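You operate a simulated robot arm through the tools that you are given. There is no shell and no other tool. Be economical: measure what you need, move in short steps, check, and stop when the job is done.

Carry out the task below with a simulated robot arm. There is one attempt and no reset: what you move stays moved.

TASK
Fetch the brass cap and set it on top of the flat box on the middle of the work bench. Fetch the brown ring from the middle of the work bench and set it on top of the black gauge. Fetch the hose clamp from the middle of the work bench and set it on the top of the desk. Put the 50-38 brass adapter from the left end of the work bench on the top of the fuel tank and the 38-25 brass adapter on the shelf under the work bench. Take the blue gauge from the left end of the work bench and put it on top of the blue sleeve on the top of the long table. Put the 38 MM blue carton from the left end of the work bench on the middle of the work bench and the 65 MM blue carton on top of the green carton there. Take the yellow bottle and put it on the green book. Stack the blue nozzle marked "40 psi" from the right end of the work bench on top of the blue nozzle that says "45 psi". Take the green can on the right end of the work bench and put it away on the left end of the work bench. The order is free. Set down upright: brass cap, brass adapter, blue carton, yellow bottle, green can.

The check looks at the end state, three seconds after you hand in, the way a careful person would. Anything else that was tipped, shoved, dropped, spilled or broken makes it a failure. Lids that push on must go on centred and level and be pressed home; caps that screw on are set level and turned clockwise until they are tight.

THE ROBOT
A 6-joint arm with a two-finger parallel gripper on a trunk, on a base that drives. Base frame: it is fixed to the floor where the robot stands at the start and does not move with it; the origin is under the middle of the robot, x ahead of it, y to its left, z up; the surface under the hand at the start is at about z = 0.86. Readings come in m, degrees, newtons and seconds.
With the tool pointing down near the work surface it reaches from about 0.46 to 0.88 m from the robot's upright axis, wherever it stands. Its first joint turns from -115.0 to 115.0 degrees. Places, roughly: black gauge [0.75, 1.25, 1]; blue carton [0.75, 1.25, 1]; blue gauge [0.5, 0.75, 1]; blue nozzle [1, -1.25, 1]; blue sleeve (7x8x9 cm) [-2.1, -0.2, 0.8]; brass adapter [0.75, 0.75, 1]; brass cap (9x9x10 cm) [0.5, 0, 0.9]; brown ring (5x5x3 cm) [0.5, 0.2, 0.9]; flat box [0.75, -0.25, 1]; green book [0.75, -1, 0.75]; green can [0.5, -1.5, 1]; green carton [0.75, 1.25, 1]; hose clamp (5x6x2 cm) [0.5, 0.4, 0.9]; left end of the work bench [0.7, 1.1, 0.9]; middle of the work bench [0.7, 0.1, 0.9]; shelf under the work bench [0.8, 0.1, 0.2]; top of the desk [-2, -2.8, 0.7]; top of the fuel tank (22x12 cm) [-3.22, -1.4, 0.64]; yellow bottle [0.75, -0.75, 1]. Payload 4.2 kg.
Tool frame: the origin (TCP) lies between the finger pads and is the grasp point; the fingertips stand 0.023 m ahead of it; z points along the fingers, y is the line along which they close. The gripper opens to 0.094 m. The fingers are 0.038 m wide and 0.01 m thick; the gripper's body (0.054 by 0.096 m) begins 0.039 m behind the TCP.
Orientation is that of the tool frame in the base frame, as a unit quaternion [x, y, z, w]. With the fingers straight down and closing along the base's y, the tool's x points along the base's -x, its y along +y and its z along -z.

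THE INTERFACE
- The arm moves only by the tool play_rows. Its argument "moves" is a list of rows, each a list of 3 entries, a list of its own where there are three numbers: the shift along the tool's x, y, z in cm, then the turn, a rotation vector about the tool's x, y, z in degrees, then the gripper command, from -1 (fully open) to 1 (shut), values between in proportion. In form: [[[tx, ty, tz], [rx, ry, rz], gripper], ...]. A call has 1 to 12 rows; each row is the pose to reach, as a shift and turn from the pose commanded when the call began, along the tool's axes at that moment. Each row takes 0.2 s and may step no farther than 0.05 m and 8.6 degrees from the row before; otherwise, or with a gripper value out of range, the whole call is refused. Where a pose cannot be reached the arm comes as near as it can. A force on the tool above 40 N (or 10 N above the force at the start of the call, whichever is more), or a blocked arm, ends the call early, and 0.2 s more pass. Each finger travels about 0.108 m/s and halts on what it meets, pressing with about 44 N; the grip force reading is that of the motor and also rises with nothing between the fingers. The clock runs only during rows and for 0.2 s after the last one: add rows that repeat a pose to give the fingers time. It gives the time, the measured TCP pose, the force on the tool (base axes), the opening and the grip force at its end, in the units of the frame above (readings bear some noise), with the torque about the TCP (base axes, N m) and any sound that the robot's microphone picked up, and new pictures: "show" is both (left out), scene, wrist or none.
- Cameras (640 x 400 px; columns grow to the right, rows downward): "scene" is now at [0.2226, 0.1773, 1.3935]; the picture's right is [-0.25, -0.97, 0.00], its down [-0.77, 0.20, -0.61] and it looks along [0.59, -0.15, -0.79] (base axes); focal length 214 px, centre (320, 200). "wrist" rides on the gripper at [0.086, 0.016, -0.074] in the tool frame; the picture's right is [-0.18, 0.98, 0.00], its down [-0.58, -0.11, -0.81] and it looks along [-0.79, -0.15, 0.59] (tool axes); focal length 243 px, centre (320, 200).
- move_column(by): slides the trunk up (or, below 0, down) by that many m; the arm and the scene camera ride with it, the base frame stays. It gives what a move gives, with no picture.
- drive_base(legs): drives the robot by 1 to 6 legs, each [ahead, turn to the left] in m and degrees, along the robot's own axes; the way and the turn of a leg run together, so that a leg with both is an arc; at most 1.5 m and 180 degrees a leg. The arm and the cameras ride along, it lands a little off, and it stops where it bumps. It gives what a move gives, and a new picture of the scene camera.
- turn_head(pan, tilt): turns the head with the scene camera to pan (to the left, within 80 degrees either way) and tilt (down, from -29 to 69), counted from straight ahead of the robot. It gives what a move gives, and a new picture of the scene camera.
- locate(camera, pixels): for up to 12 pixels [column, row] of the newest picture of that camera ("zoom" is the newest enlarged one), the place [x, y, z] in the base frame of the surface seen there, good to about 0.003 m. No time passes.
- zoom(camera, box): a new picture of the part [left, top, right, bottom] of that camera's present view, enlarged. No time passes.
- job_done(): hands the job in; it is judged then, once.

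Go step by step. Measure first, check grasps and placings, and put right what went wrong. The budget is 364 turns and 360 pictures, counting those below and the enlarged ones. Unless the task says otherwise, let go and move clear before handing in, and close with one line.

The tools are called after "Request:" as a command line: name --argument value ..., lists and objects as JSON in quotes. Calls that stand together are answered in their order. play_rows: Moves the arm, as the interface text tells. Its arguments: {"type":"object","properties":{"moves":{"type":"array"},"show":{"type":"string","enum":["both","scene","wrist","none"]}},"required":["moves"]} The other tools are called the same way: move_column (by) slides the trunk up or down; drive_base (legs) drives the base; turn_head (pan, tilt) turns the head that bears the scene camera; locate (camera, pixels) gives the place of the surface under pixels of a picture; zoom (camera, box) takes an enlarged picture of a part of a camera's view; job_done () hands the job in.

At the start:

```text
t: 0.0
position: [0.569, 0.2002, 1.1308]
tcp_rot: [0.0, 1.0, 0.0, 0.0]
force: [0.1, -0.4, 0.2]
torque: [-0.04, 0.02, -0.02]
finger_gap: 0.0941
gripper_force: 0.1
trunk travel left (down, up): [-0.775, 0.215]
robot x, y, heading: [-0.0006, 0.0006, -0.1]
head pan, tilt: [-14.6, 52.6]
```

scene: 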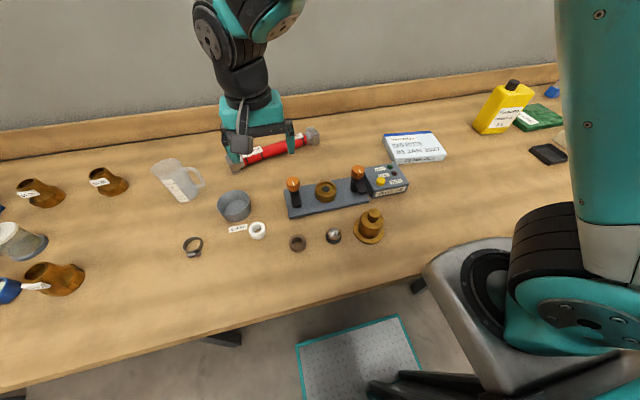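
wrist: 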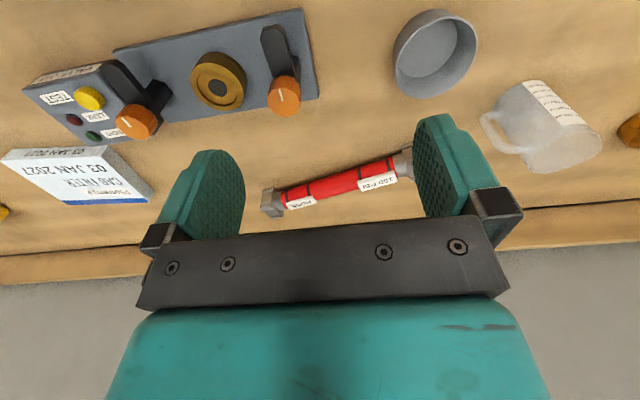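

The scene shows the middle of the bench: brass cap near (370,225), ring (297,243), clamp (193,245), flat box (413,147). I zoom and measure them first.

Request:
zoom --camera "scene" --box '[160, 120, 460, 300]'

Request:
locate --camera "scene" --pixels '[[373, 212], [369, 236], [297, 237], [297, 248], [193, 239], [193, 253], [413, 147], [390, 137], [433, 135], [443, 156], [396, 160], [334, 235]]'

Request:
turn_head --pan 50 --tilt 45

```text
2.13 times, centred on (310, 210) of scene
```

zoom: 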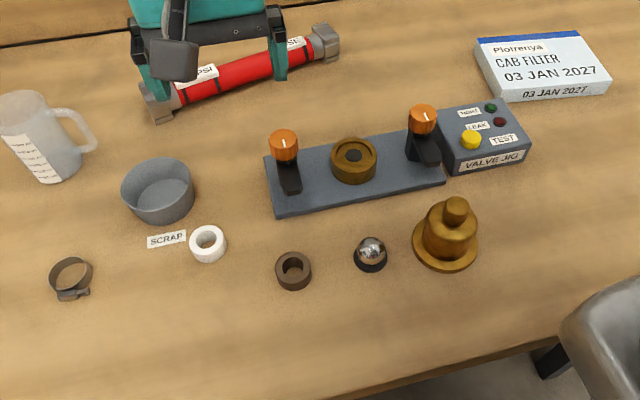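

```text
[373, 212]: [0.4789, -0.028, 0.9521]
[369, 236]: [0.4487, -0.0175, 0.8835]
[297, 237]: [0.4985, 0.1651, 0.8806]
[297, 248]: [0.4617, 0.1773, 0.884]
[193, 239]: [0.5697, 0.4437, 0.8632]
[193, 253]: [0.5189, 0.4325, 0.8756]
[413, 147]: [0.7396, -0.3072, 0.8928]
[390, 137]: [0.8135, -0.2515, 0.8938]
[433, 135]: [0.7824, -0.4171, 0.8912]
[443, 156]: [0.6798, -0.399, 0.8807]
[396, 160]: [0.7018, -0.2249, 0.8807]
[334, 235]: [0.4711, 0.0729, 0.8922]
```

```text
t: 1.4
position: [0.5696, 0.1996, 1.1308]
tcp_rot: [0.0, 1.0, 0.0, -0.001]
force: [0.3, 0.0, -0.1]
torque: [-0.01, -0.02, 0.01]
finger_gap: 0.0941
gripper_force: 0.2
trunk travel left (down, up): [-0.775, 0.215]
robot x, y, heading: [0.0026, 0.0022, -0.0]
head pan, tilt: [50.0, 45.0]
```

scene: 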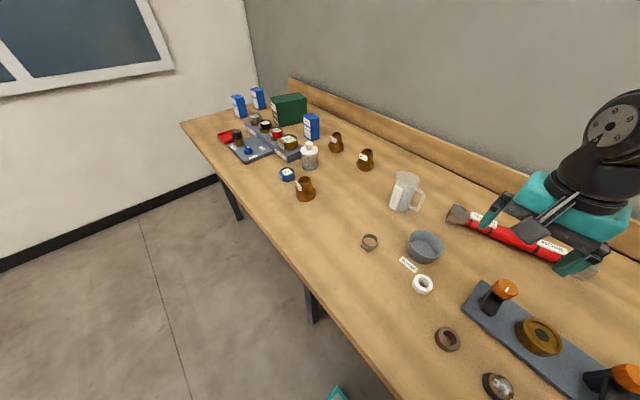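

The left end shows cartons, gauges and adapters, around (180-380, 90-200). I zoom there.

Request:
zoom --camera "scene" --box '[200, 80, 400, 205]'

Request:
turn_head --pan -60 --tilt 40

```text
3.20 times, centred on (300, 142) of scene
```

zoom: 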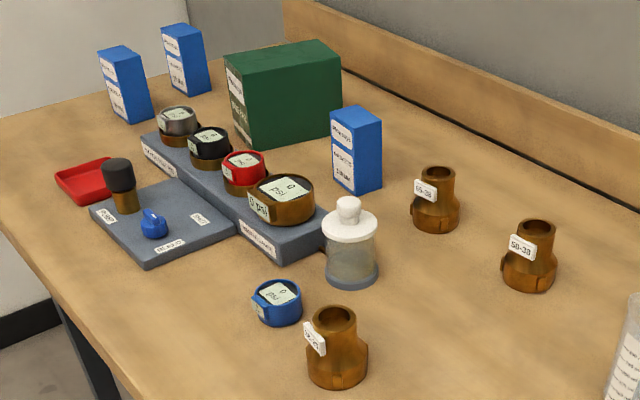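

```text
t: 3.2
position: [0.5676, 0.1997, 1.1306]
tcp_rot: [0.0, 1.0, 0.0, 0.0]
force: [0.3, -0.3, -0.1]
torque: [0.0, -0.04, 0.01]
finger_gap: 0.0936
gripper_force: 0.1
trunk travel left (down, up): [-0.775, 0.215]
robot x, y, heading: [0.0002, 0.003, 0.0]
head pan, tilt: [-60.0, 40.0]
```

scene: 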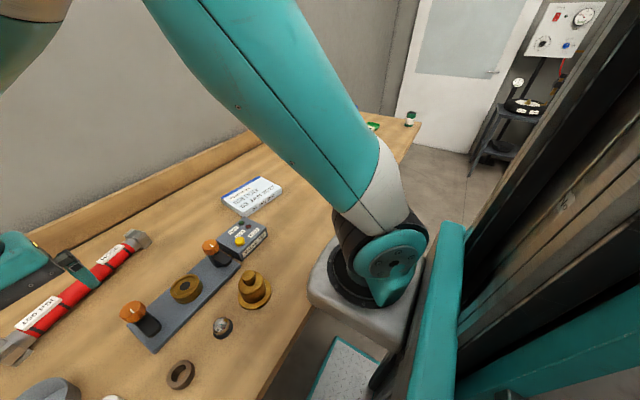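

Left end and middle are now clear to me. First the brass cap: I face the head at it and move the arm above it.

Request:
turn_head --pan -10 --tilt 55

Request:
play_rows --moves '[[[2, -4.5, 0], [0, 0, 0], -1], [[4, -9, 0], [0, 0, 0], -1], [[6, -13.5, 0], [0, 0, 0], -1], [[8, -18, 0], [0, 0, 0], -1], [[9.3, -22.5, 0], [0, 0, 0], -1]]'

```text
t: 4.4
position: [0.5696, 0.2001, 1.1297]
tcp_rot: [0.0, 1.0, 0.0, 0.0]
force: [-0.1, -0.1, -0.6]
torque: [0.02, -0.02, 0.02]
finger_gap: 0.0939
gripper_force: 0.1
trunk travel left (down, up): [-0.775, 0.215]
robot x, y, heading: [-0.0003, 0.0017, -0.2]
head pan, tilt: [-10.0, 55.0]
```

scene: 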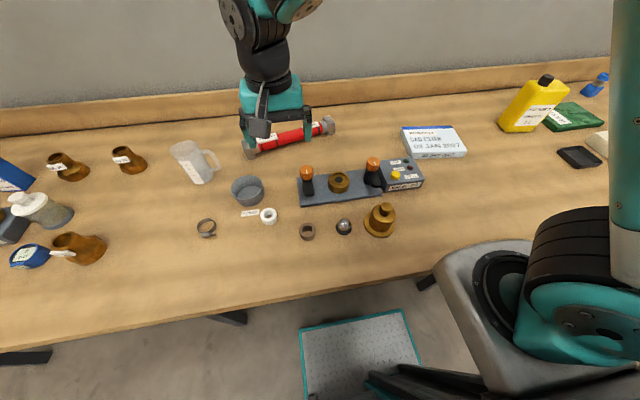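

```text
t: 5.6
position: [0.4772, -0.0247, 1.1301]
tcp_rot: [-0.001, 1.0, 0.0, 0.0]
force: [-0.2, 0.4, 0.3]
torque: [-0.01, 0.02, -0.01]
finger_gap: 0.0939
gripper_force: 0.0
trunk travel left (down, up): [-0.775, 0.215]
robot x, y, heading: [-0.0022, -0.0035, 0.0]
head pan, tilt: [-10.0, 55.0]
```

scene: 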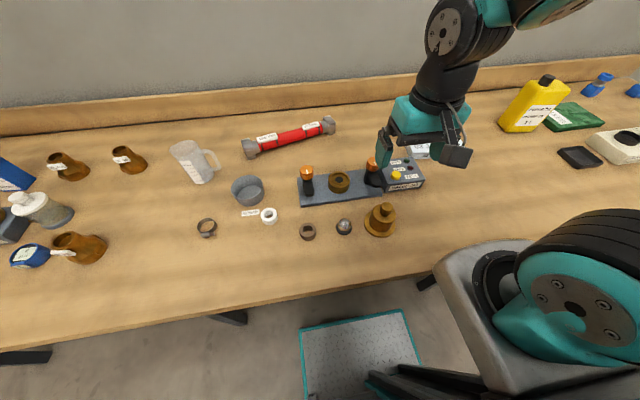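
wrist: 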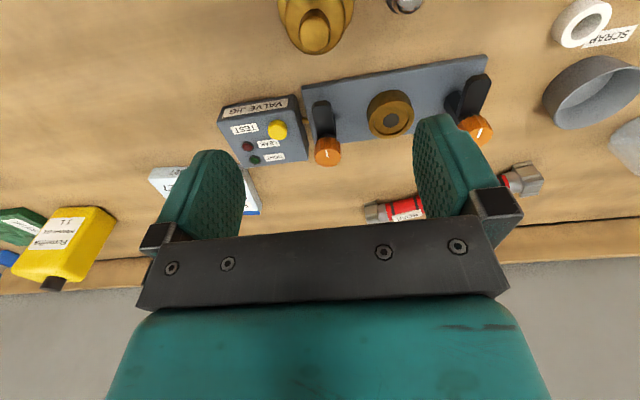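

The cap sits at about (380,220) in the scene, unobstructed. Zoom and locate its edges.

Request:
zoom --camera "scene" --box '[280, 170, 440, 270]'

```text
4.00 times, centred on (360, 220) of scene
```

zoom: 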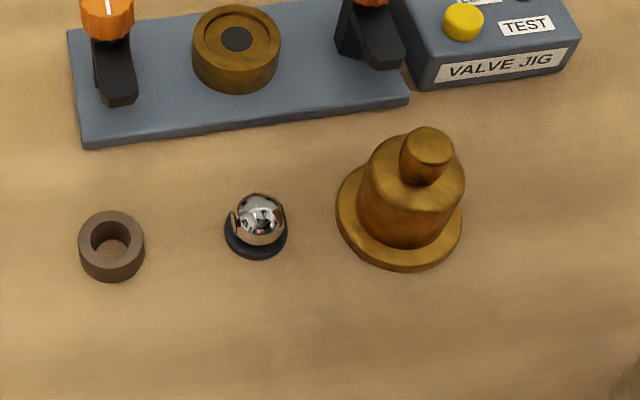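

Request:
locate --camera "zoom" --pixels '[[430, 145], [408, 145], [452, 150], [400, 200], [362, 180], [461, 180], [339, 205], [460, 225], [398, 266], [410, 205]]'

```text
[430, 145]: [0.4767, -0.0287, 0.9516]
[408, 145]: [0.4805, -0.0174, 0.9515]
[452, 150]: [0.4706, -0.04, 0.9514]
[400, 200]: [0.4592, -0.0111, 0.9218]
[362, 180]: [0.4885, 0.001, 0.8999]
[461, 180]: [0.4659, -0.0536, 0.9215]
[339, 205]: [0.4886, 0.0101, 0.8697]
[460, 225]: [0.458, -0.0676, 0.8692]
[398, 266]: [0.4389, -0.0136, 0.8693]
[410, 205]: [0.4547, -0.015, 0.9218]
```

Cap axis at about (0.476,-0.028), body top 0.922, knob top 0.9515. Descend to z=0.92 and close on the body.

Request:
play_rows --moves '[[[0.1, -0.3, 5], [0, 0, 0], -1], [[0.1, -0.3, 10], [0, 0, 0], -1], [[0.1, -0.3, 15], [0, 0, 0], -1], [[0.1, -0.3, 19], [0, 0, 0], -1], [[0.1, -0.3, 21], [0, 0, 0], -1], [[0.1, -0.3, 21], [0, 0, 0], 0], [[0.1, -0.3, 21], [0, 0, 0], 1], [[0.1, -0.3, 21], [0, 0, 0], 1], [[0.1, -0.3, 21], [0, 0, 0], 1]]'

```text
t: 7.6
position: [0.4741, -0.0278, 0.9212]
tcp_rot: [0.0, 1.0, 0.0, 0.001]
force: [-0.8, 0.0, 0.0]
torque: [-0.02, -0.02, 0.01]
finger_gap: 0.0646
gripper_force: 44.1
out of reach, approached as far as the arm can: row 2, 3
trunk travel left (down, up): [-0.775, 0.215]
robot x, y, heading: [-0.0026, -0.0002, -0.4]
head pan, tilt: [-10.0, 55.0]
```

scene: 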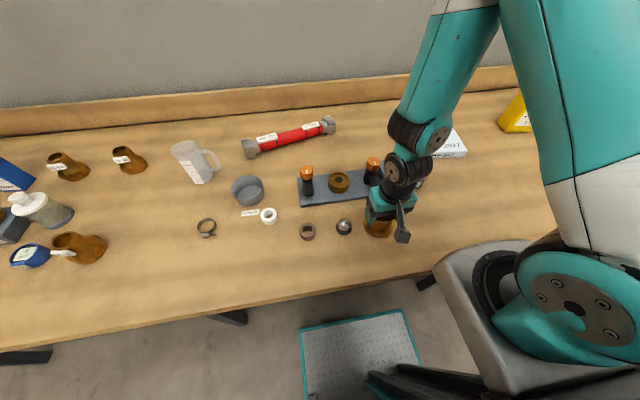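
wrist: 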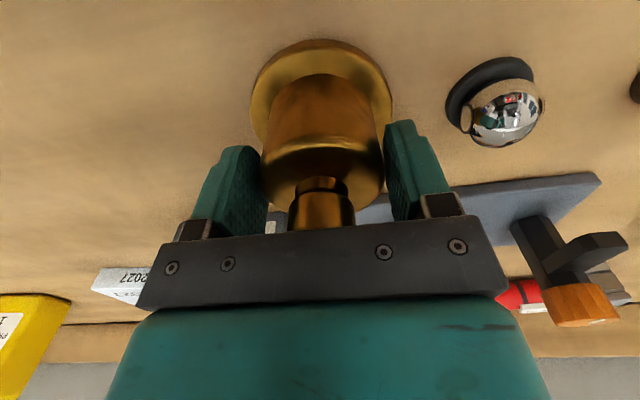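

Held firm (gap 0.065). Lift and carry over the flat box at about (0.745,-0.32).

Request:
play_rows --moves '[[[0, 0, -4], [0, 0, 0], 1], [[0, 0, -8], [0, 0, 0], 1], [[-1, -1, -12], [0, 0, 0], 1], [[-4, -4.5, -13], [0, 0, 0], 1], [[-7, -8, -13], [0, 0, 0], 1], [[-10.5, -11.5, -13], [0, 0, 0], 1], [[-14, -15, -13], [0, 0, 0], 1], [[-17.5, -18.5, -13], [0, 0, 0], 1], [[-20.5, -22, -13], [0, 0, 0], 1], [[-24, -25.5, -13], [0, 0, 0], 1], [[-27, -29, -13], [0, 0, 0], 1]]'

```text
t: 10.0
position: [0.7461, -0.3181, 1.051]
tcp_rot: [-0.001, 1.0, 0.0, 0.0]
force: [0.2, 1.0, 0.7]
torque: [-0.04, -0.07, 0.02]
finger_gap: 0.0
gripper_force: 42.3
out of reach, approached as far as the arm can: row 1, 2
trunk travel left (down, up): [-0.775, 0.215]
robot x, y, heading: [-0.0, -0.0026, -0.3]
head pan, tilt: [-10.0, 55.0]
```

scene: 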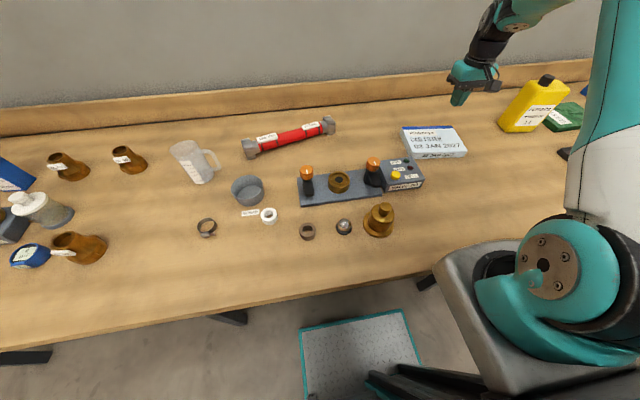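
wrist: 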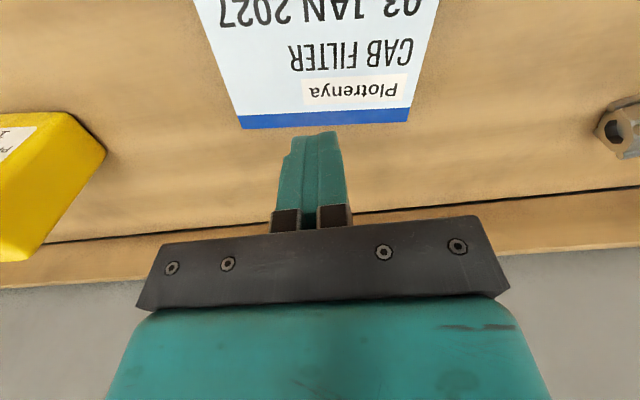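

The cap slipped out and still stands where it was at (380,220); the lift passed a zone out of reach near the inner limit. I back the base 5 cm for better reach, and re-check the cap.

Request:
drive_base --legs '[[-0.05, 0]]'

Request:
zoom --camera "scene" --box '[300, 150, 460, 250]'

```text
t: 10.9
position: [0.695, -0.3178, 1.052]
tcp_rot: [0.001, 1.0, 0.0, 0.001]
force: [0.4, 1.0, 0.5]
torque: [0.01, 0.01, 0.0]
finger_gap: 0.0
gripper_force: 42.3
trunk travel left (down, up): [-0.775, 0.215]
robot x, y, heading: [-0.0518, 0.0022, -0.0]
head pan, tilt: [-10.0, 55.0]
```

scene: 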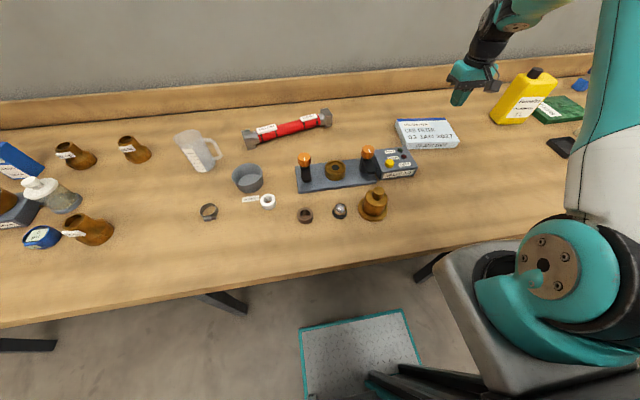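

```text
4.00 times, centred on (380, 200) of scene
```

zoom: 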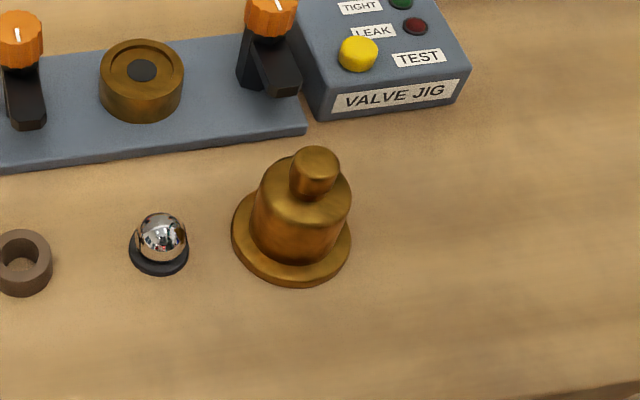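

Request:
locate --camera "zoom" --pixels '[[315, 157], [296, 155], [336, 162], [257, 200], [254, 230], [348, 205], [340, 232], [233, 230], [350, 245], [295, 284], [296, 215], [315, 185]]'

```text
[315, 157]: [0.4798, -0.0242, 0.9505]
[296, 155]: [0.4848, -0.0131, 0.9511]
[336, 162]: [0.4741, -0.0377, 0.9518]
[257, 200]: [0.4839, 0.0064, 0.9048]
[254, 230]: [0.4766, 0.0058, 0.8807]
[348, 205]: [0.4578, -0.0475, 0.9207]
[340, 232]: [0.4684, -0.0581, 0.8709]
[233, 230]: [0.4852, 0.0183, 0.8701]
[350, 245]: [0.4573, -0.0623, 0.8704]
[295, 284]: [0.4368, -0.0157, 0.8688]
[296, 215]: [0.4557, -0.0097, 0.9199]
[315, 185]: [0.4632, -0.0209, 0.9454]
```

Cap axis at about (0.480,-0.025). I return above it with open fingers.

Request:
play_rows --moves '[[[2.7, 3.7, 0], [0, 0, 0], 0], [[5.4, 7.4, 0], [0, 0, 0], -1], [[8.1, 11, 0], [0, 0, 0], -1], [[10.8, 14.7, 0], [0, 0, 0], -1], [[13.5, 18.4, 0], [0, 0, 0], -1], [[16.2, 22, 0], [0, 0, 0], -1], [[18.9, 25.7, 0], [0, 0, 0], -1], [[21.5, 29.3, 0], [0, 0, 0], -1], [[21.5, 29.3, 4], [0, 0, 0], -1]]'

```text
t: 12.9
position: [0.4807, -0.025, 1.0108]
tcp_rot: [0.0, 1.0, -0.001, 0.0]
force: [-0.2, 0.4, -0.2]
torque: [0.02, 0.04, 0.0]
finger_gap: 0.0938
gripper_force: 0.0
trunk travel left (down, up): [-0.775, 0.215]
robot x, y, heading: [-0.0492, 0.0001, -0.1]
head pan, tilt: [-10.0, 55.0]
```

scene: 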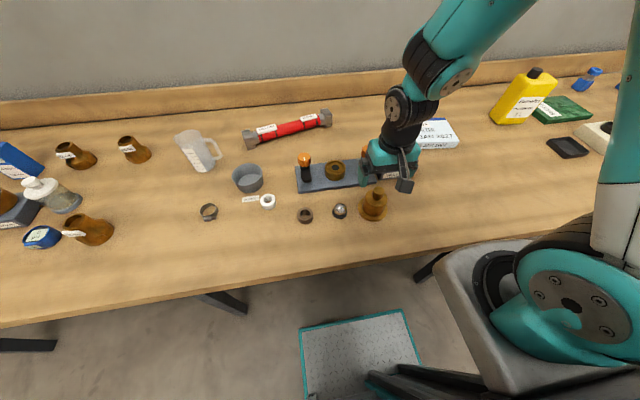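
wrist: 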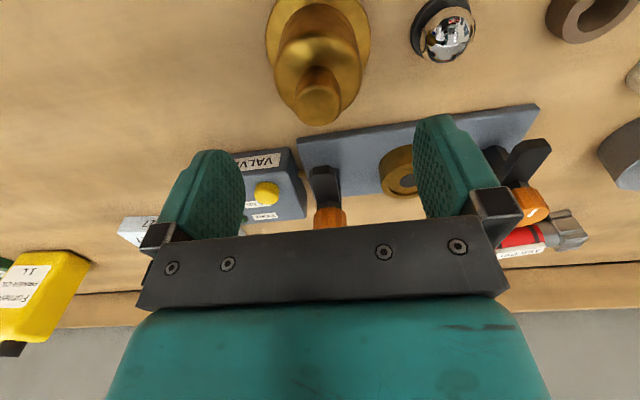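

Aligned over the cap. Descend to z=0.914, grip, then lift 2 cm slowly.

Request:
play_rows --moves '[[[0, 0, 4], [0, 0, 0], -1], [[0, 0, 8], [0, 0, 0], -1], [[0, 0, 9.7], [0, 0, 0], -1], [[0, 0, 9.7], [0, 0, 0], 0.5], [[0, 0, 9.7], [0, 0, 0], 1], [[0, 0, 9.7], [0, 0, 0], 1], [[0, 0, 9.7], [0, 0, 0], 1], [[0, 0, 9.2], [0, 0, 0], 1], [[0, 0, 8.7], [0, 0, 0], 1], [[0, 0, 8], [0, 0, 0], 1], [[0, 0, 7], [0, 0, 0], 1]]'

```text
t: 15.3
position: [0.4805, -0.0254, 0.9419]
tcp_rot: [0.0, 1.0, 0.0, 0.0]
force: [-0.1, 0.2, -3.9]
torque: [0.05, -0.02, 0.01]
finger_gap: 0.0638
gripper_force: 44.0
trunk travel left (down, up): [-0.775, 0.215]
robot x, y, heading: [-0.049, 0.0033, -0.3]
head pan, tilt: [-10.0, 55.0]
```

scene: 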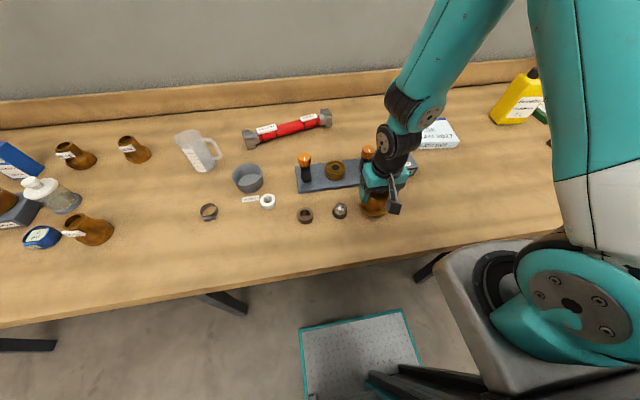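
wrist: 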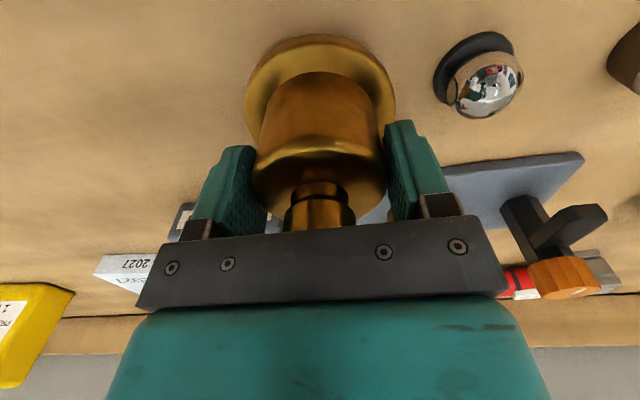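

Held (3.9 N weight). Lift on, then carry with moderate steps.

Request:
play_rows --moves '[[[0, 0, -2], [0, 0, 0], 1], [[0, 0, -4.5], [0, 0, 0], 1], [[0, 0, -7], [0, 0, 0], 1], [[0, 0, -9], [0, 0, 0], 1], [[-2, -2.2, -9.5], [0, 0, 0], 1], [[-4, -4.5, -10], [0, 0, 0], 1], [[-7, -7.7, -10], [0, 0, 0], 1], [[-10, -11, -10], [0, 0, 0], 1], [[-13, -14.5, -10], [0, 0, 0], 1]]' --show "wrist"

```text
t: 17.3
position: [0.6089, -0.1703, 1.0394]
tcp_rot: [0.0, 1.0, 0.0, 0.0]
force: [-0.3, 0.3, -3.5]
torque: [0.01, -0.01, -0.02]
finger_gap: 0.0642
gripper_force: 44.5
trunk travel left (down, up): [-0.775, 0.215]
robot x, y, heading: [-0.0508, 0.0023, -0.1]
head pan, tilt: [-10.0, 55.0]
```

wrist: 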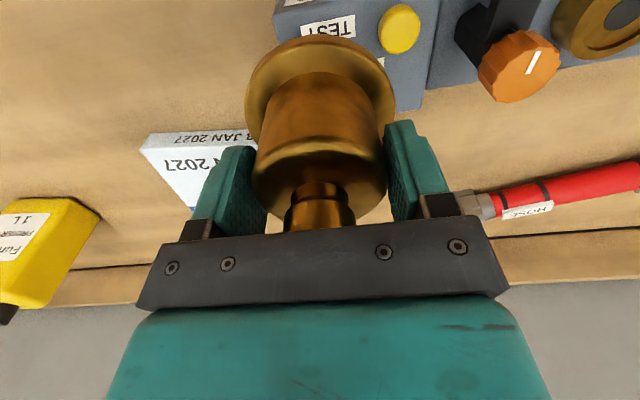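

Still held. Continue over the box.

Request:
play_rows --moves '[[[-3, -3.4, 0], [0, 0, 0], 1], [[-6, -6.8, 0], [0, 0, 0], 1], [[-9, -10.2, 0], [0, 0, 0], 1], [[-12, -13.3, 0], [0, 0, 0], 1], [[-13.3, -14.8, 0], [0, 0, 0], 1], [[-13.3, -14.8, 0], [0, 0, 0], 1]]'

Request:
zoom --camera "scene" --box '[370, 60, 530, 160]'

```text
t: 18.7
position: [0.7427, -0.3187, 1.0408]
tcp_rot: [0.0, 1.0, 0.0, 0.0]
force: [0.2, 0.5, -2.7]
torque: [0.02, 0.06, 0.0]
finger_gap: 0.0643
gripper_force: 44.1
trunk travel left (down, up): [-0.775, 0.215]
robot x, y, heading: [-0.052, 0.0038, 0.1]
head pan, tilt: [-10.0, 55.0]
```

scene: 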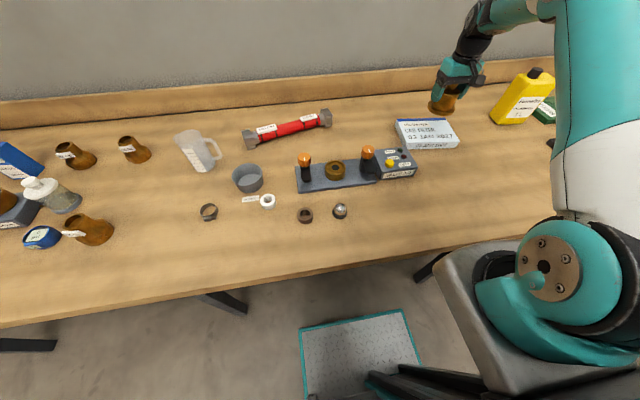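
wrist: 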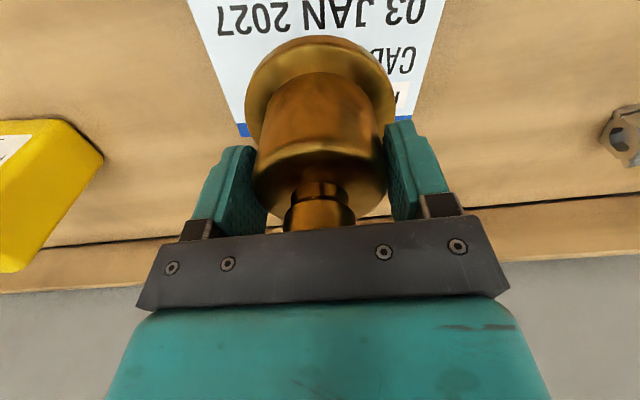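

```text
4.00 times, centred on (450, 110) of scene
```

zoom: 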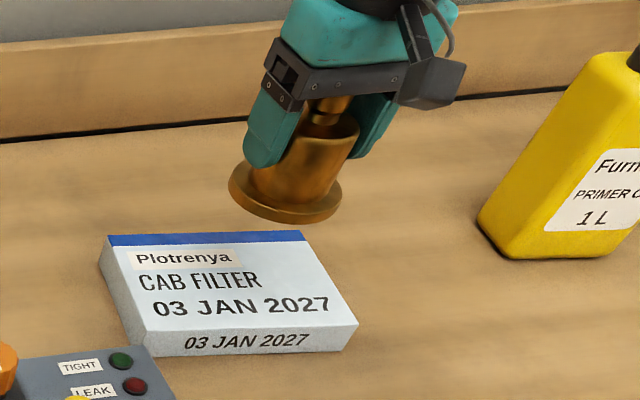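

Request:
locate --camera "zoom" --pixels '[[112, 238], [296, 233], [350, 320], [145, 330], [230, 285], [285, 218]]'

```text
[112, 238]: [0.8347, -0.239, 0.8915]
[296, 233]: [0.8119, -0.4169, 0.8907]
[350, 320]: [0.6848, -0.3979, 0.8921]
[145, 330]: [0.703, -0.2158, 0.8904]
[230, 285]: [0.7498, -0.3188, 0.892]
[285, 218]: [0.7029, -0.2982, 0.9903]
```

Box centre at (0.757,-0.318), top 0.892. Lower the cap: its foot is 5.5 cm under the TCP, so down to about z=0.948.

Request:
play_rows --moves '[[[-1, 0, 3], [0, 0, 0], 1], [[-1, 0, 6], [0, 0, 0], 1], [[-1, 0, 8], [0, 0, 0], 1], [[-1, 0, 8.8], [0, 0, 0], 1], [[-1, 0, 9.2], [0, 0, 0], 1], [[-1, 0, 9.2], [0, 0, 0], 1]]' --show "none"

Request:
zoom --camera "scene" --box '[370, 60, 530, 160]'

```text
t: 20.1
position: [0.7528, -0.3175, 0.9486]
tcp_rot: [0.001, 1.0, 0.0, 0.0]
force: [-0.1, 0.0, -3.2]
torque: [0.02, 0.01, -0.03]
finger_gap: 0.0642
gripper_force: 44.0
trunk travel left (down, up): [-0.775, 0.215]
robot x, y, heading: [-0.0534, 0.0007, 0.2]
head pan, tilt: [-10.0, 55.0]
```

```text
4.00 times, centred on (450, 110) of scene
```

zoom: 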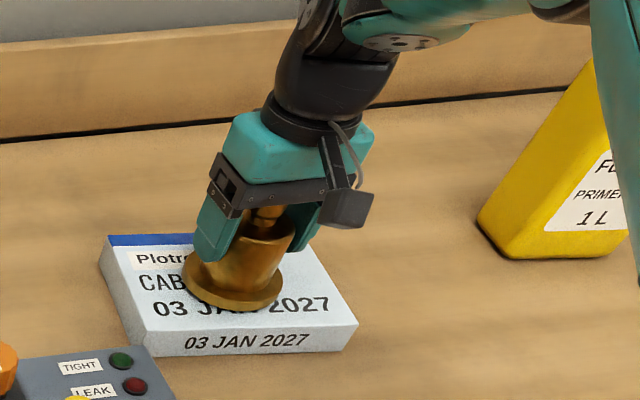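

Nearly touching; lower in 1 mm steps until the weight goes, then release and rise.

Request:
play_rows --moves '[[[0, 0, 0.1], [0, 0, 0], 1], [[0, 0, 0.2], [0, 0, 0], 1], [[0, 0, 0.3], [0, 0, 0], 1]]' --show "none"

```text
t: 20.9
position: [0.7526, -0.3182, 0.9454]
tcp_rot: [0.0, 1.0, 0.0, 0.0]
force: [0.0, 0.1, -2.7]
torque: [-0.02, -0.01, -0.03]
finger_gap: 0.0641
gripper_force: 44.4
trunk travel left (down, up): [-0.775, 0.215]
robot x, y, heading: [-0.0519, 0.0032, -0.2]
head pan, tilt: [-10.0, 55.0]
```

Request:
play_rows --moves '[[[0, 0, 0.15], [0, 0, 0], 1], [[0, 0, 0.3], [0, 0, 0], 1], [[0, 0, 0.45], [0, 0, 0], 1], [[0, 0, 0.45], [0, 0, 0], 1]]' --show "none"

```text
t: 21.9
position: [0.753, -0.3173, 0.9447]
tcp_rot: [0.0, 1.0, -0.001, 0.003]
force: [-4.5, 0.0, 27.9]
torque: [0.68, 0.94, -0.14]
finger_gap: 0.0638
gripper_force: 43.8
trunk travel left (down, up): [-0.775, 0.215]
robot x, y, heading: [-0.0502, -0.0019, 0.2]
head pan, tilt: [-10.0, 55.0]
```

Contact made (28 N). Ease off, open, and rise.

Request:
play_rows --moves '[[[0, 0, -0.35], [0, 0, 0], 1], [[0, 0, -0.35], [0, 0, 0], 0.3], [[0, 0, -0.35], [0, 0, 0], -0.6], [[0, 0, -0.35], [0, 0, 0], -1], [[0, 0, -0.35], [0, 0, 0], -1], [[0, 0, -5], [0, 0, 0], -1], [[0, 0, -10], [0, 0, 0], -1], [[0, 0, -14], [0, 0, 0], -1]]' --show "scene"

Request:
zoom --camera "scene" --box '[370, 60, 530, 160]'

```text
t: 23.7
position: [0.7528, -0.3191, 1.082]
tcp_rot: [0.001, 1.0, 0.0, -0.001]
force: [0.0, 0.6, -0.3]
torque: [-0.02, 0.03, 0.01]
finger_gap: 0.0939
gripper_force: 0.0
trunk travel left (down, up): [-0.775, 0.215]
robot x, y, heading: [-0.0473, 0.0018, -0.0]
head pan, tilt: [-10.0, 55.0]
```

scene: 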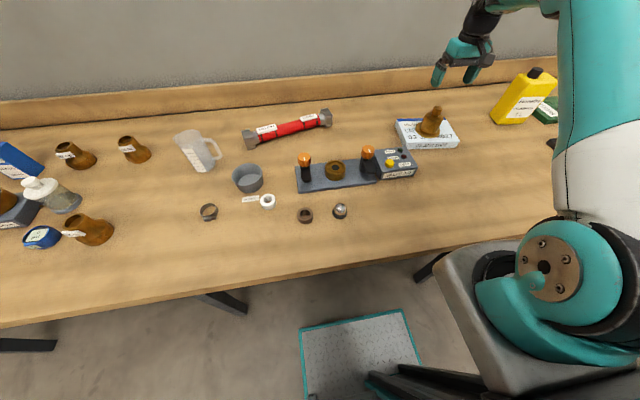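

```text
4.00 times, centred on (450, 110) of scene
```

zoom: 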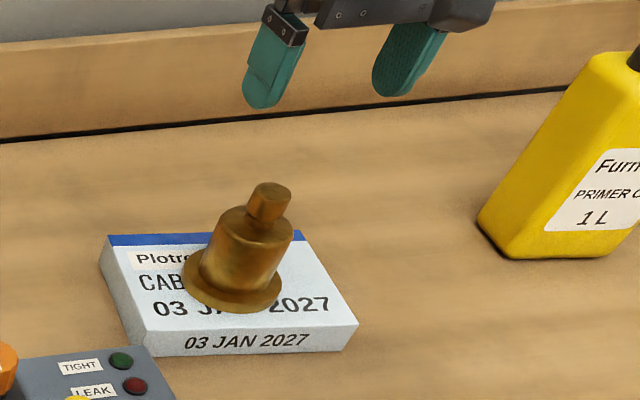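

The cap stands upright on the box. Next the yellow bottle: raise the trunk and drive right along the bench.

Request:
move_column --by 0.2

Request:
drive_base --legs '[[0, -90], [0.9, 0], [0, 90]]'

Request:
turn_head --pan -5 --tilt 50

```text
t: 25.9
position: [0.7513, -0.3184, 1.2813]
tcp_rot: [0.0, 1.0, 0.001, 0.0]
force: [0.1, 1.1, 1.6]
torque: [-0.01, 0.01, 0.02]
finger_gap: 0.094
gripper_force: 0.1
trunk travel left (down, up): [-0.975, 0.015]
robot x, y, heading: [-0.0487, -0.0006, -0.0]
head pan, tilt: [-10.0, 55.0]
```

```text
t: 38.3
position: [0.7237, -1.2368, 1.283]
tcp_rot: [0.012, 1.0, 0.0, -0.001]
force: [-0.5, -1.3, 0.9]
torque: [-0.01, 0.01, -0.01]
finger_gap: 0.0939
gripper_force: 0.0
trunk travel left (down, up): [-0.975, 0.015]
robot x, y, heading: [-0.0686, -0.8985, -1.4]
head pan, tilt: [-10.0, 55.0]
```

scene: 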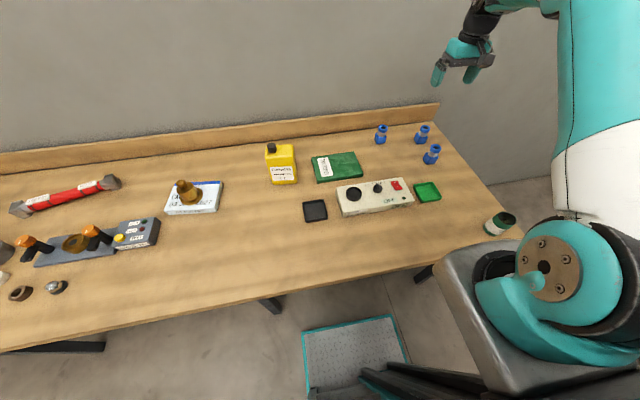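

```text
t: 39.0
position: [0.7238, -1.2365, 1.2817]
tcp_rot: [0.012, 1.0, -0.001, -0.001]
force: [-0.4, 0.3, 0.3]
torque: [0.02, 0.03, 0.01]
finger_gap: 0.0938
gripper_force: 0.2
trunk travel left (down, up): [-0.975, 0.015]
robot x, y, heading: [-0.0723, -0.8963, -1.2]
head pan, tilt: [-5.0, 50.0]
```

scene: 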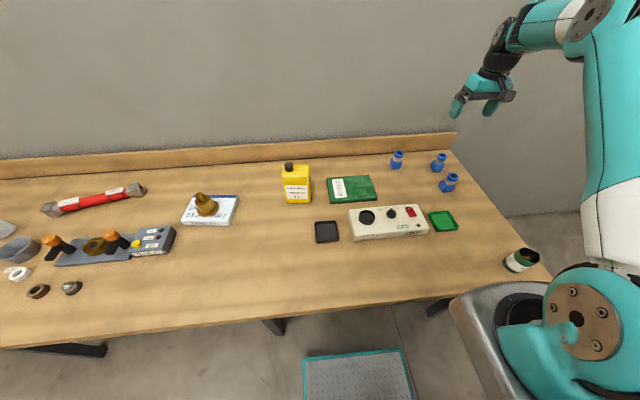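

Request:
zoom --camera "scene" --box '[260, 140, 420, 240]'

Request:
locate --camera "scene" --pixels '[[290, 164], [286, 172], [307, 170], [287, 201], [310, 203], [330, 179], [370, 178], [378, 201], [327, 202], [353, 189]]'

Request:
zoom --camera "scene" --box '[380, 140, 540, 240]'

Request:
locate --camera "scene" --pixels '[[397, 154], [439, 156], [449, 176], [396, 165], [439, 169], [448, 188], [530, 252], [516, 263]]'

```text
4.00 times, centred on (340, 190) of scene
```

zoom: 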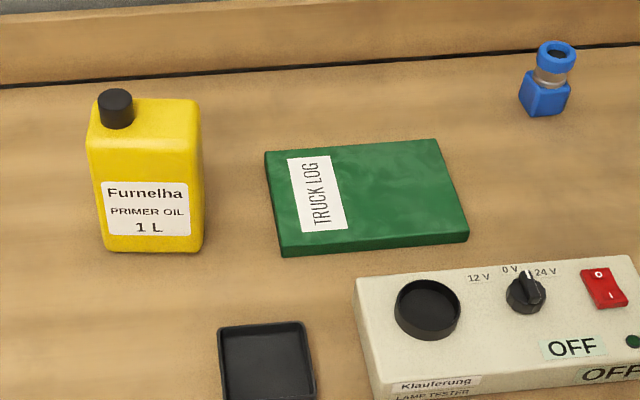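

```text
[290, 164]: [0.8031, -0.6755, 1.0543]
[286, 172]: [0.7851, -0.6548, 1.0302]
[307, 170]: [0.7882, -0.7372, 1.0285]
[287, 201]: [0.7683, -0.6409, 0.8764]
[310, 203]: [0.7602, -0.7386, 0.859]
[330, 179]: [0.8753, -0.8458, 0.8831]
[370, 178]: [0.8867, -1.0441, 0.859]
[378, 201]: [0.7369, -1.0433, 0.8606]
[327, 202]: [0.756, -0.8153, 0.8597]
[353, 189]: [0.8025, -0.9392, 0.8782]
```

```text
4.00 times, centred on (460, 190) of scene
```

zoom: 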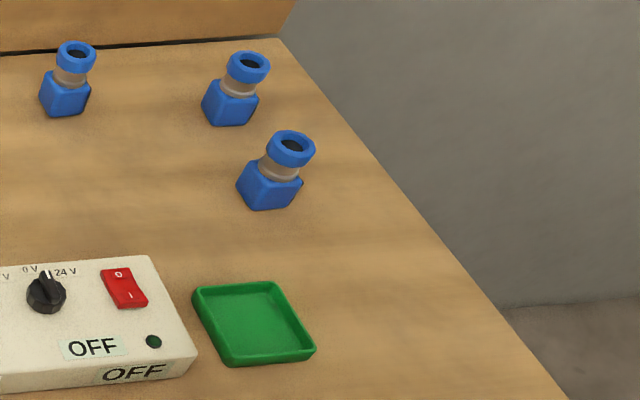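

```text
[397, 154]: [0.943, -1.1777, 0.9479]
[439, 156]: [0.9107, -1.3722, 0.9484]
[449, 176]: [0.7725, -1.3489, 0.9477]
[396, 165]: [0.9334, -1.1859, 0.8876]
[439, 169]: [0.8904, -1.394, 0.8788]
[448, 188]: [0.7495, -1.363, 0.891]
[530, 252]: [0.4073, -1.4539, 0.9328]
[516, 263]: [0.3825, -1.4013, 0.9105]
```

Bottle at zoom(145,170), book top around (0.80,-0.94,0.878). I locate the bottle's top corners and the book's corners.

Request:
zoom --camera "scene" --box '[260, 150, 388, 230]'

Request:
locate --camera "zoom" --pixels '[[148, 76], [120, 110], [230, 115], [235, 72], [240, 155], [236, 240], [133, 245], [170, 100], [335, 145], [525, 130], [565, 230], [355, 250]]'

```text
5.00 times, centred on (324, 190) of scene
```

zoom: 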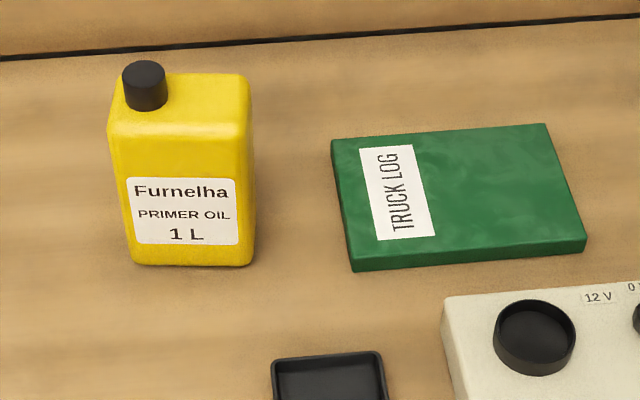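

```text
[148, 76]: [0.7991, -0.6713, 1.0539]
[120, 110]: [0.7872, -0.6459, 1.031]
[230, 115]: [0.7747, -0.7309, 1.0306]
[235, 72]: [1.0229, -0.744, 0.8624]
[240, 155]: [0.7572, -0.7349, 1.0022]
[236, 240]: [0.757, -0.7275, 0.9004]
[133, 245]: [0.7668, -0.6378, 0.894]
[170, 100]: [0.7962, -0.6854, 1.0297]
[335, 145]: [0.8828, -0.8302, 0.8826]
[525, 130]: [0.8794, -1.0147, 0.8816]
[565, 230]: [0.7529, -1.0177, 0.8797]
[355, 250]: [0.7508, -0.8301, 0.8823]
```

Request:
locate --camera "zoom" --pixels '[[228, 84], [225, 78], [200, 78], [210, 95], [127, 85], [240, 90], [250, 110], [252, 150], [252, 200], [145, 108]]'

```text
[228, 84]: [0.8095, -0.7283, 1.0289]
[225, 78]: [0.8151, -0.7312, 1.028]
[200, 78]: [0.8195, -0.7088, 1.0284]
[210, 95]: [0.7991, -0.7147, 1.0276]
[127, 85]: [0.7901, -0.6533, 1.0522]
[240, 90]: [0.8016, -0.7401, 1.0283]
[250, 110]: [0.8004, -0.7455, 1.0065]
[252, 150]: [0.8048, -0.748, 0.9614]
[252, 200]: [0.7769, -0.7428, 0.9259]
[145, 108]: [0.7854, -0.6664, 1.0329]
```

Bottle axis ≈(0.793,-0.694), 6.5 cm deep, turned about 6°; the book's centre is (0.816,-0.925), top 0.881. Those are at the far limit, so I drive 9 cm closer.

Request:
drive_base --legs '[[0.09, 1.2]]'

```text
t: 40.1
position: [0.8208, -1.2204, 1.2809]
tcp_rot: [0.001, 1.0, 0.0, -0.001]
force: [-0.7, 0.1, 0.4]
torque: [0.02, -0.04, 0.0]
finger_gap: 0.0939
gripper_force: 0.1
trunk travel left (down, up): [-0.975, 0.015]
robot x, y, heading: [0.0203, -0.8995, -0.2]
head pan, tilt: [-5.0, 50.0]
```

scene: 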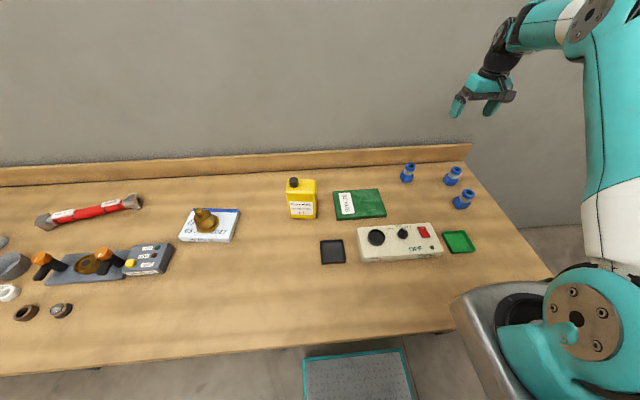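

Now swing the hand above the bottle, turning 84° so the fingers close across its depth.

Request:
play_rows --moves '[[[0.3, 4.2, 1], [0, 0, -7], -1], [[0.5, 8.4, 2], [0, 0, -14], -1], [[0.8, 12.6, 3], [0, 0, -21], -1], [[1.0, 16.8, 4], [0, 0, -28], -1], [[1.3, 21, 5], [0, 0, -35], -1], [[1.5, 25.2, 6], [0, 0, -42], -1], [[1.8, 29.4, 7], [0, 0, -49], -1], [[2.1, 33.6, 8], [0, 0, -56], -1], [[2.3, 37.8, 9], [0, 0, -63], -1], [[2.6, 42, 10], [0, 0, -70], -1], [[2.8, 46.2, 11], [0, 0, -77], -1], [[3.1, 50.4, 12], [0, 0, -84], -1]]'

```text
t: 42.7
position: [0.7902, -0.7182, 1.1607]
tcp_rot: [-0.669, 0.744, 0.0, 0.0]
force: [-0.3, 0.9, -0.6]
torque: [0.01, -0.04, -0.04]
finger_gap: 0.094
gripper_force: 0.1
trunk travel left (down, up): [-0.975, 0.015]
robot x, y, heading: [0.0197, -0.8978, -0.4]
head pan, tilt: [-5.0, 50.0]
```

scene: 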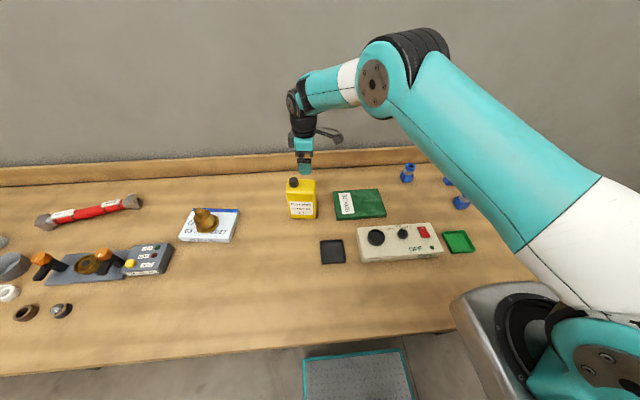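
wrist: 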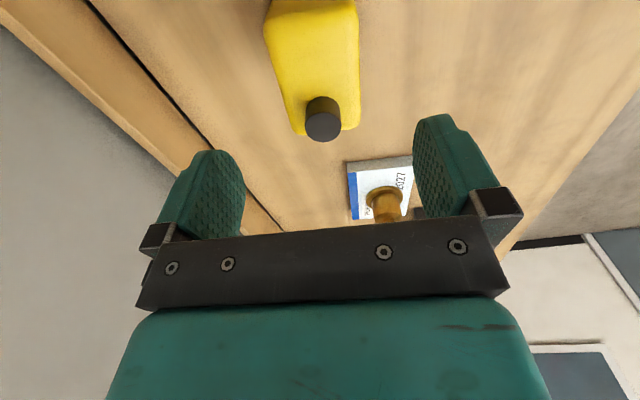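

Bottle top seen at (310,70) in the wrist view. Check its edges there.

Request:
locate --camera "wrist" --pixels '[[292, 128], [357, 120], [267, 25], [354, 20], [322, 125], [330, 100]]'

```text
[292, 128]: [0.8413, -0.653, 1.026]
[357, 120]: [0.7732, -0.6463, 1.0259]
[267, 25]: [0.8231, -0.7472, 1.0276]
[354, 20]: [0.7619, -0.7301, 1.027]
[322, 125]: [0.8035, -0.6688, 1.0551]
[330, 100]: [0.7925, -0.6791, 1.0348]
```

Mid-line is 0.6 cm farther in x; adjust, descend to z=1.0, grip and lift a little.

Request:
play_rows --moves '[[[0, -0.6, 4], [0, 0, 2], -1], [[0, -0.6, 8], [0, 0, 2], -1], [[0, -0.6, 12], [0, 0, 2], -1], [[0, -0.6, 15], [0, 0, 2], -1], [[0, -0.6, 16], [0, 0, 2], -1], [[0, -0.6, 16], [0, 0, 2], 0.5], [[0, -0.6, 16], [0, 0, 2], 1], [[0, -0.6, 16], [0, 0, 2], 1], [[0, -0.6, 16], [0, 0, 2], 1], [[0, -0.6, 15], [0, 0, 2], 1], [[0, -0.6, 13], [0, 0, 2], 1], [[0, -0.6, 11], [0, 0, 2], 1]]'

```text
t: 44.0
position: [0.7992, -0.7165, 1.0082]
tcp_rot: [-0.657, 0.754, 0.0, 0.005]
force: [-2.4, -1.6, 19.1]
torque: [-0.09, 1.46, 0.45]
finger_gap: 0.0753
gripper_force: 43.9
trunk travel left (down, up): [-0.975, 0.015]
robot x, y, heading: [0.0227, -0.9003, -0.2]
head pan, tilt: [-5.0, 50.0]
stopped in row 6: the force on the tool passed its limit at 44 N (the readings are from after the stop); the commanded pose is now the measured one
```

scene: 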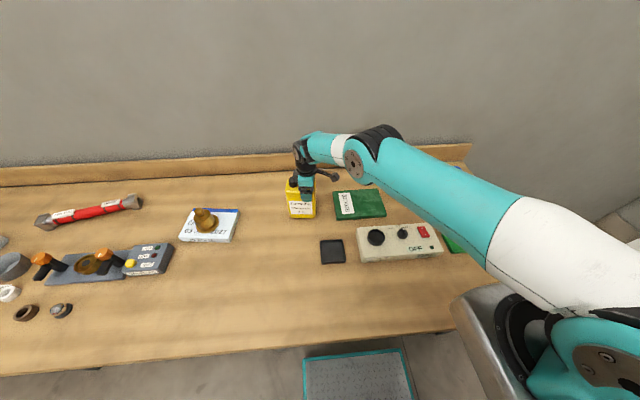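
wrist: 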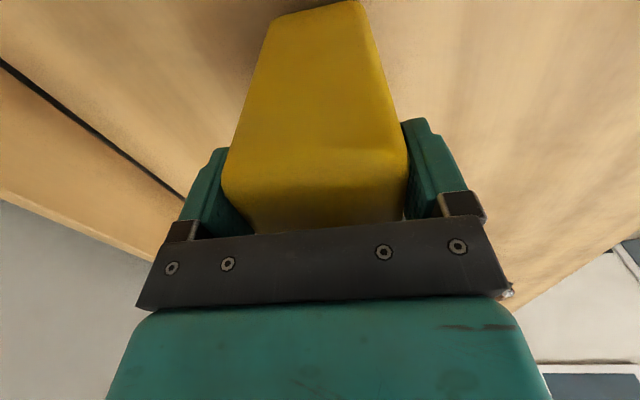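

The palm touched the cap's edge, but the fingers hold the bottle (gap 0.075). Lift gently and see.

Request:
play_rows --moves '[[[0, 0, -0.3], [0, 0, 0], 1], [[0, 0, -0.6], [0, 0, 0], 1], [[0, 0, -1.2], [0, 0, 0], 1], [[0, 0, -2.5], [0, 0, 0], 1], [[0, 0, -4], [0, 0, 0], 1], [[0, 0, -4], [0, 0, 0], 1]]'

Request:
zoom --camera "scene" --box '[250, 110, 410, 230]'

```text
t: 45.4
position: [0.799, -0.7172, 1.045]
tcp_rot: [-0.656, 0.755, 0.0, 0.002]
force: [-0.1, -0.5, -9.9]
torque: [-0.29, 0.02, -0.01]
finger_gap: 0.0748
gripper_force: 43.9
trunk travel left (down, up): [-0.975, 0.015]
robot x, y, heading: [0.0149, -0.8994, -0.3]
head pan, tilt: [-5.0, 50.0]
```

scene: 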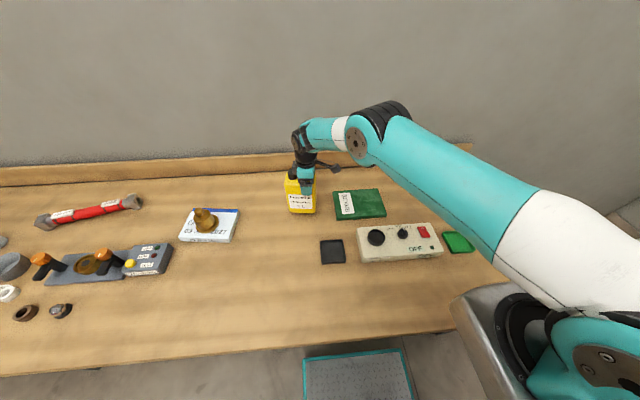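
wrist: 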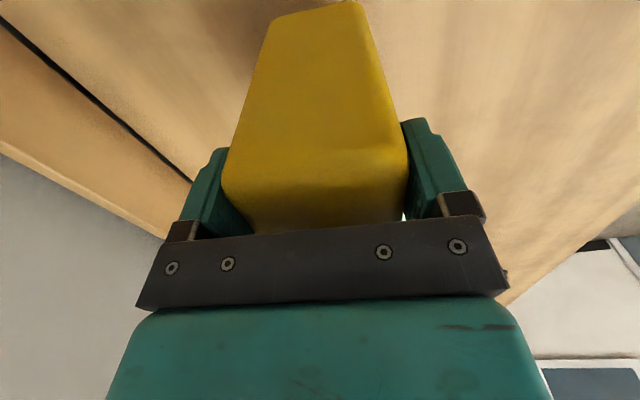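

```text
3.33 times, centred on (330, 170) of scene
```

zoom: 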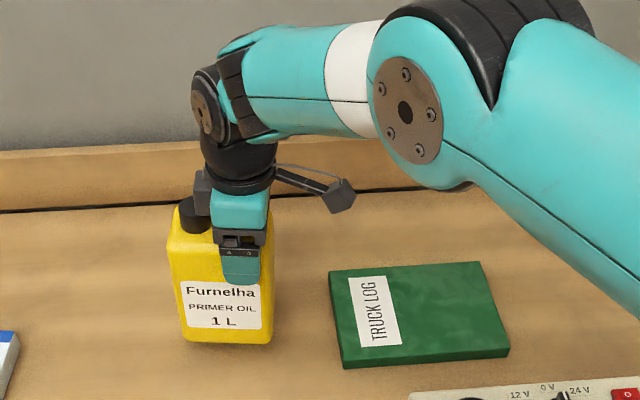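

The bottle hangs upright (9.9 N). Lift 3.5 cm more and carry to over the book.

Request:
play_rows --moves '[[[0, 0, -2], [0, 0, 0], 1], [[0, 0, -3.5], [0, 0, 0], 1], [[3, -0.6, -3.5], [0, 0, 0], 1], [[7, -1.4, -3.5], [0, 0, 0], 1], [[11, -2.2, -3.5], [0, 0, 0], 1], [[15, -3, -3.5], [0, 0, 0], 1], [[19, -3.8, -3.5], [0, 0, 0], 1], [[22.7, -4.5, -3.5], [0, 0, 0], 1], [[22.7, -4.5, -3.5], [0, 0, 0], 1], [[22.7, -4.5, -1.5], [0, 0, 0], 1], [[22.7, -4.5, 0.5], [0, 0, 0], 1]]'

Request:
zoom --camera "scene" --box '[290, 120, 450, 220]'

```text
t: 47.8
position: [0.8117, -0.9487, 1.0389]
tcp_rot: [-0.655, 0.755, 0.0, 0.004]
force: [0.8, 0.7, -9.4]
torque: [-0.25, 0.09, 0.0]
finger_gap: 0.0749
gripper_force: 44.7
trunk travel left (down, up): [-0.975, 0.015]
robot x, y, heading: [0.0179, -0.8987, -0.2]
head pan, tilt: [-5.0, 50.0]
```

scene: 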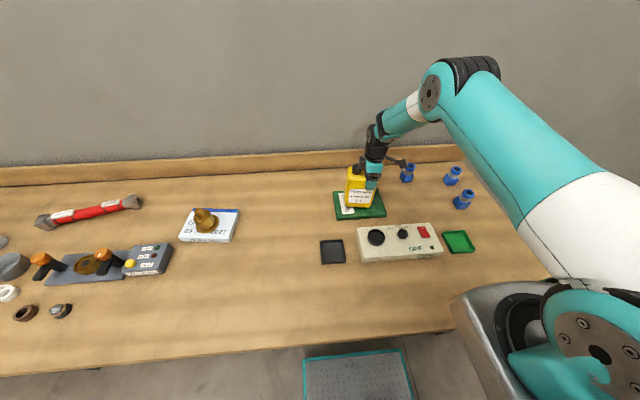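
wrist: 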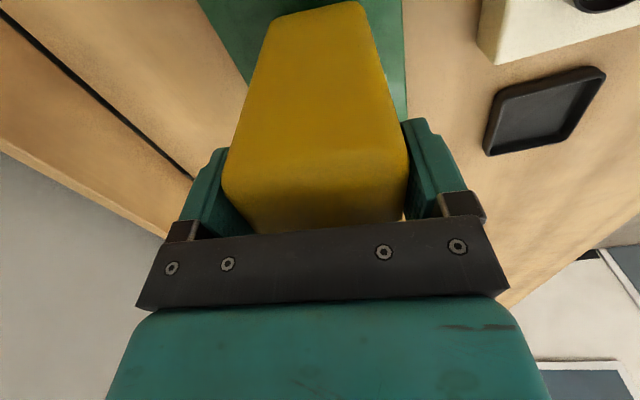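

```text
4.00 times, centred on (370, 170) of scene
```

zoom: 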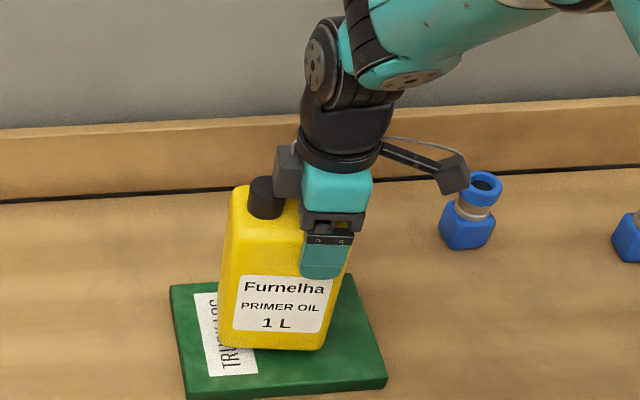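

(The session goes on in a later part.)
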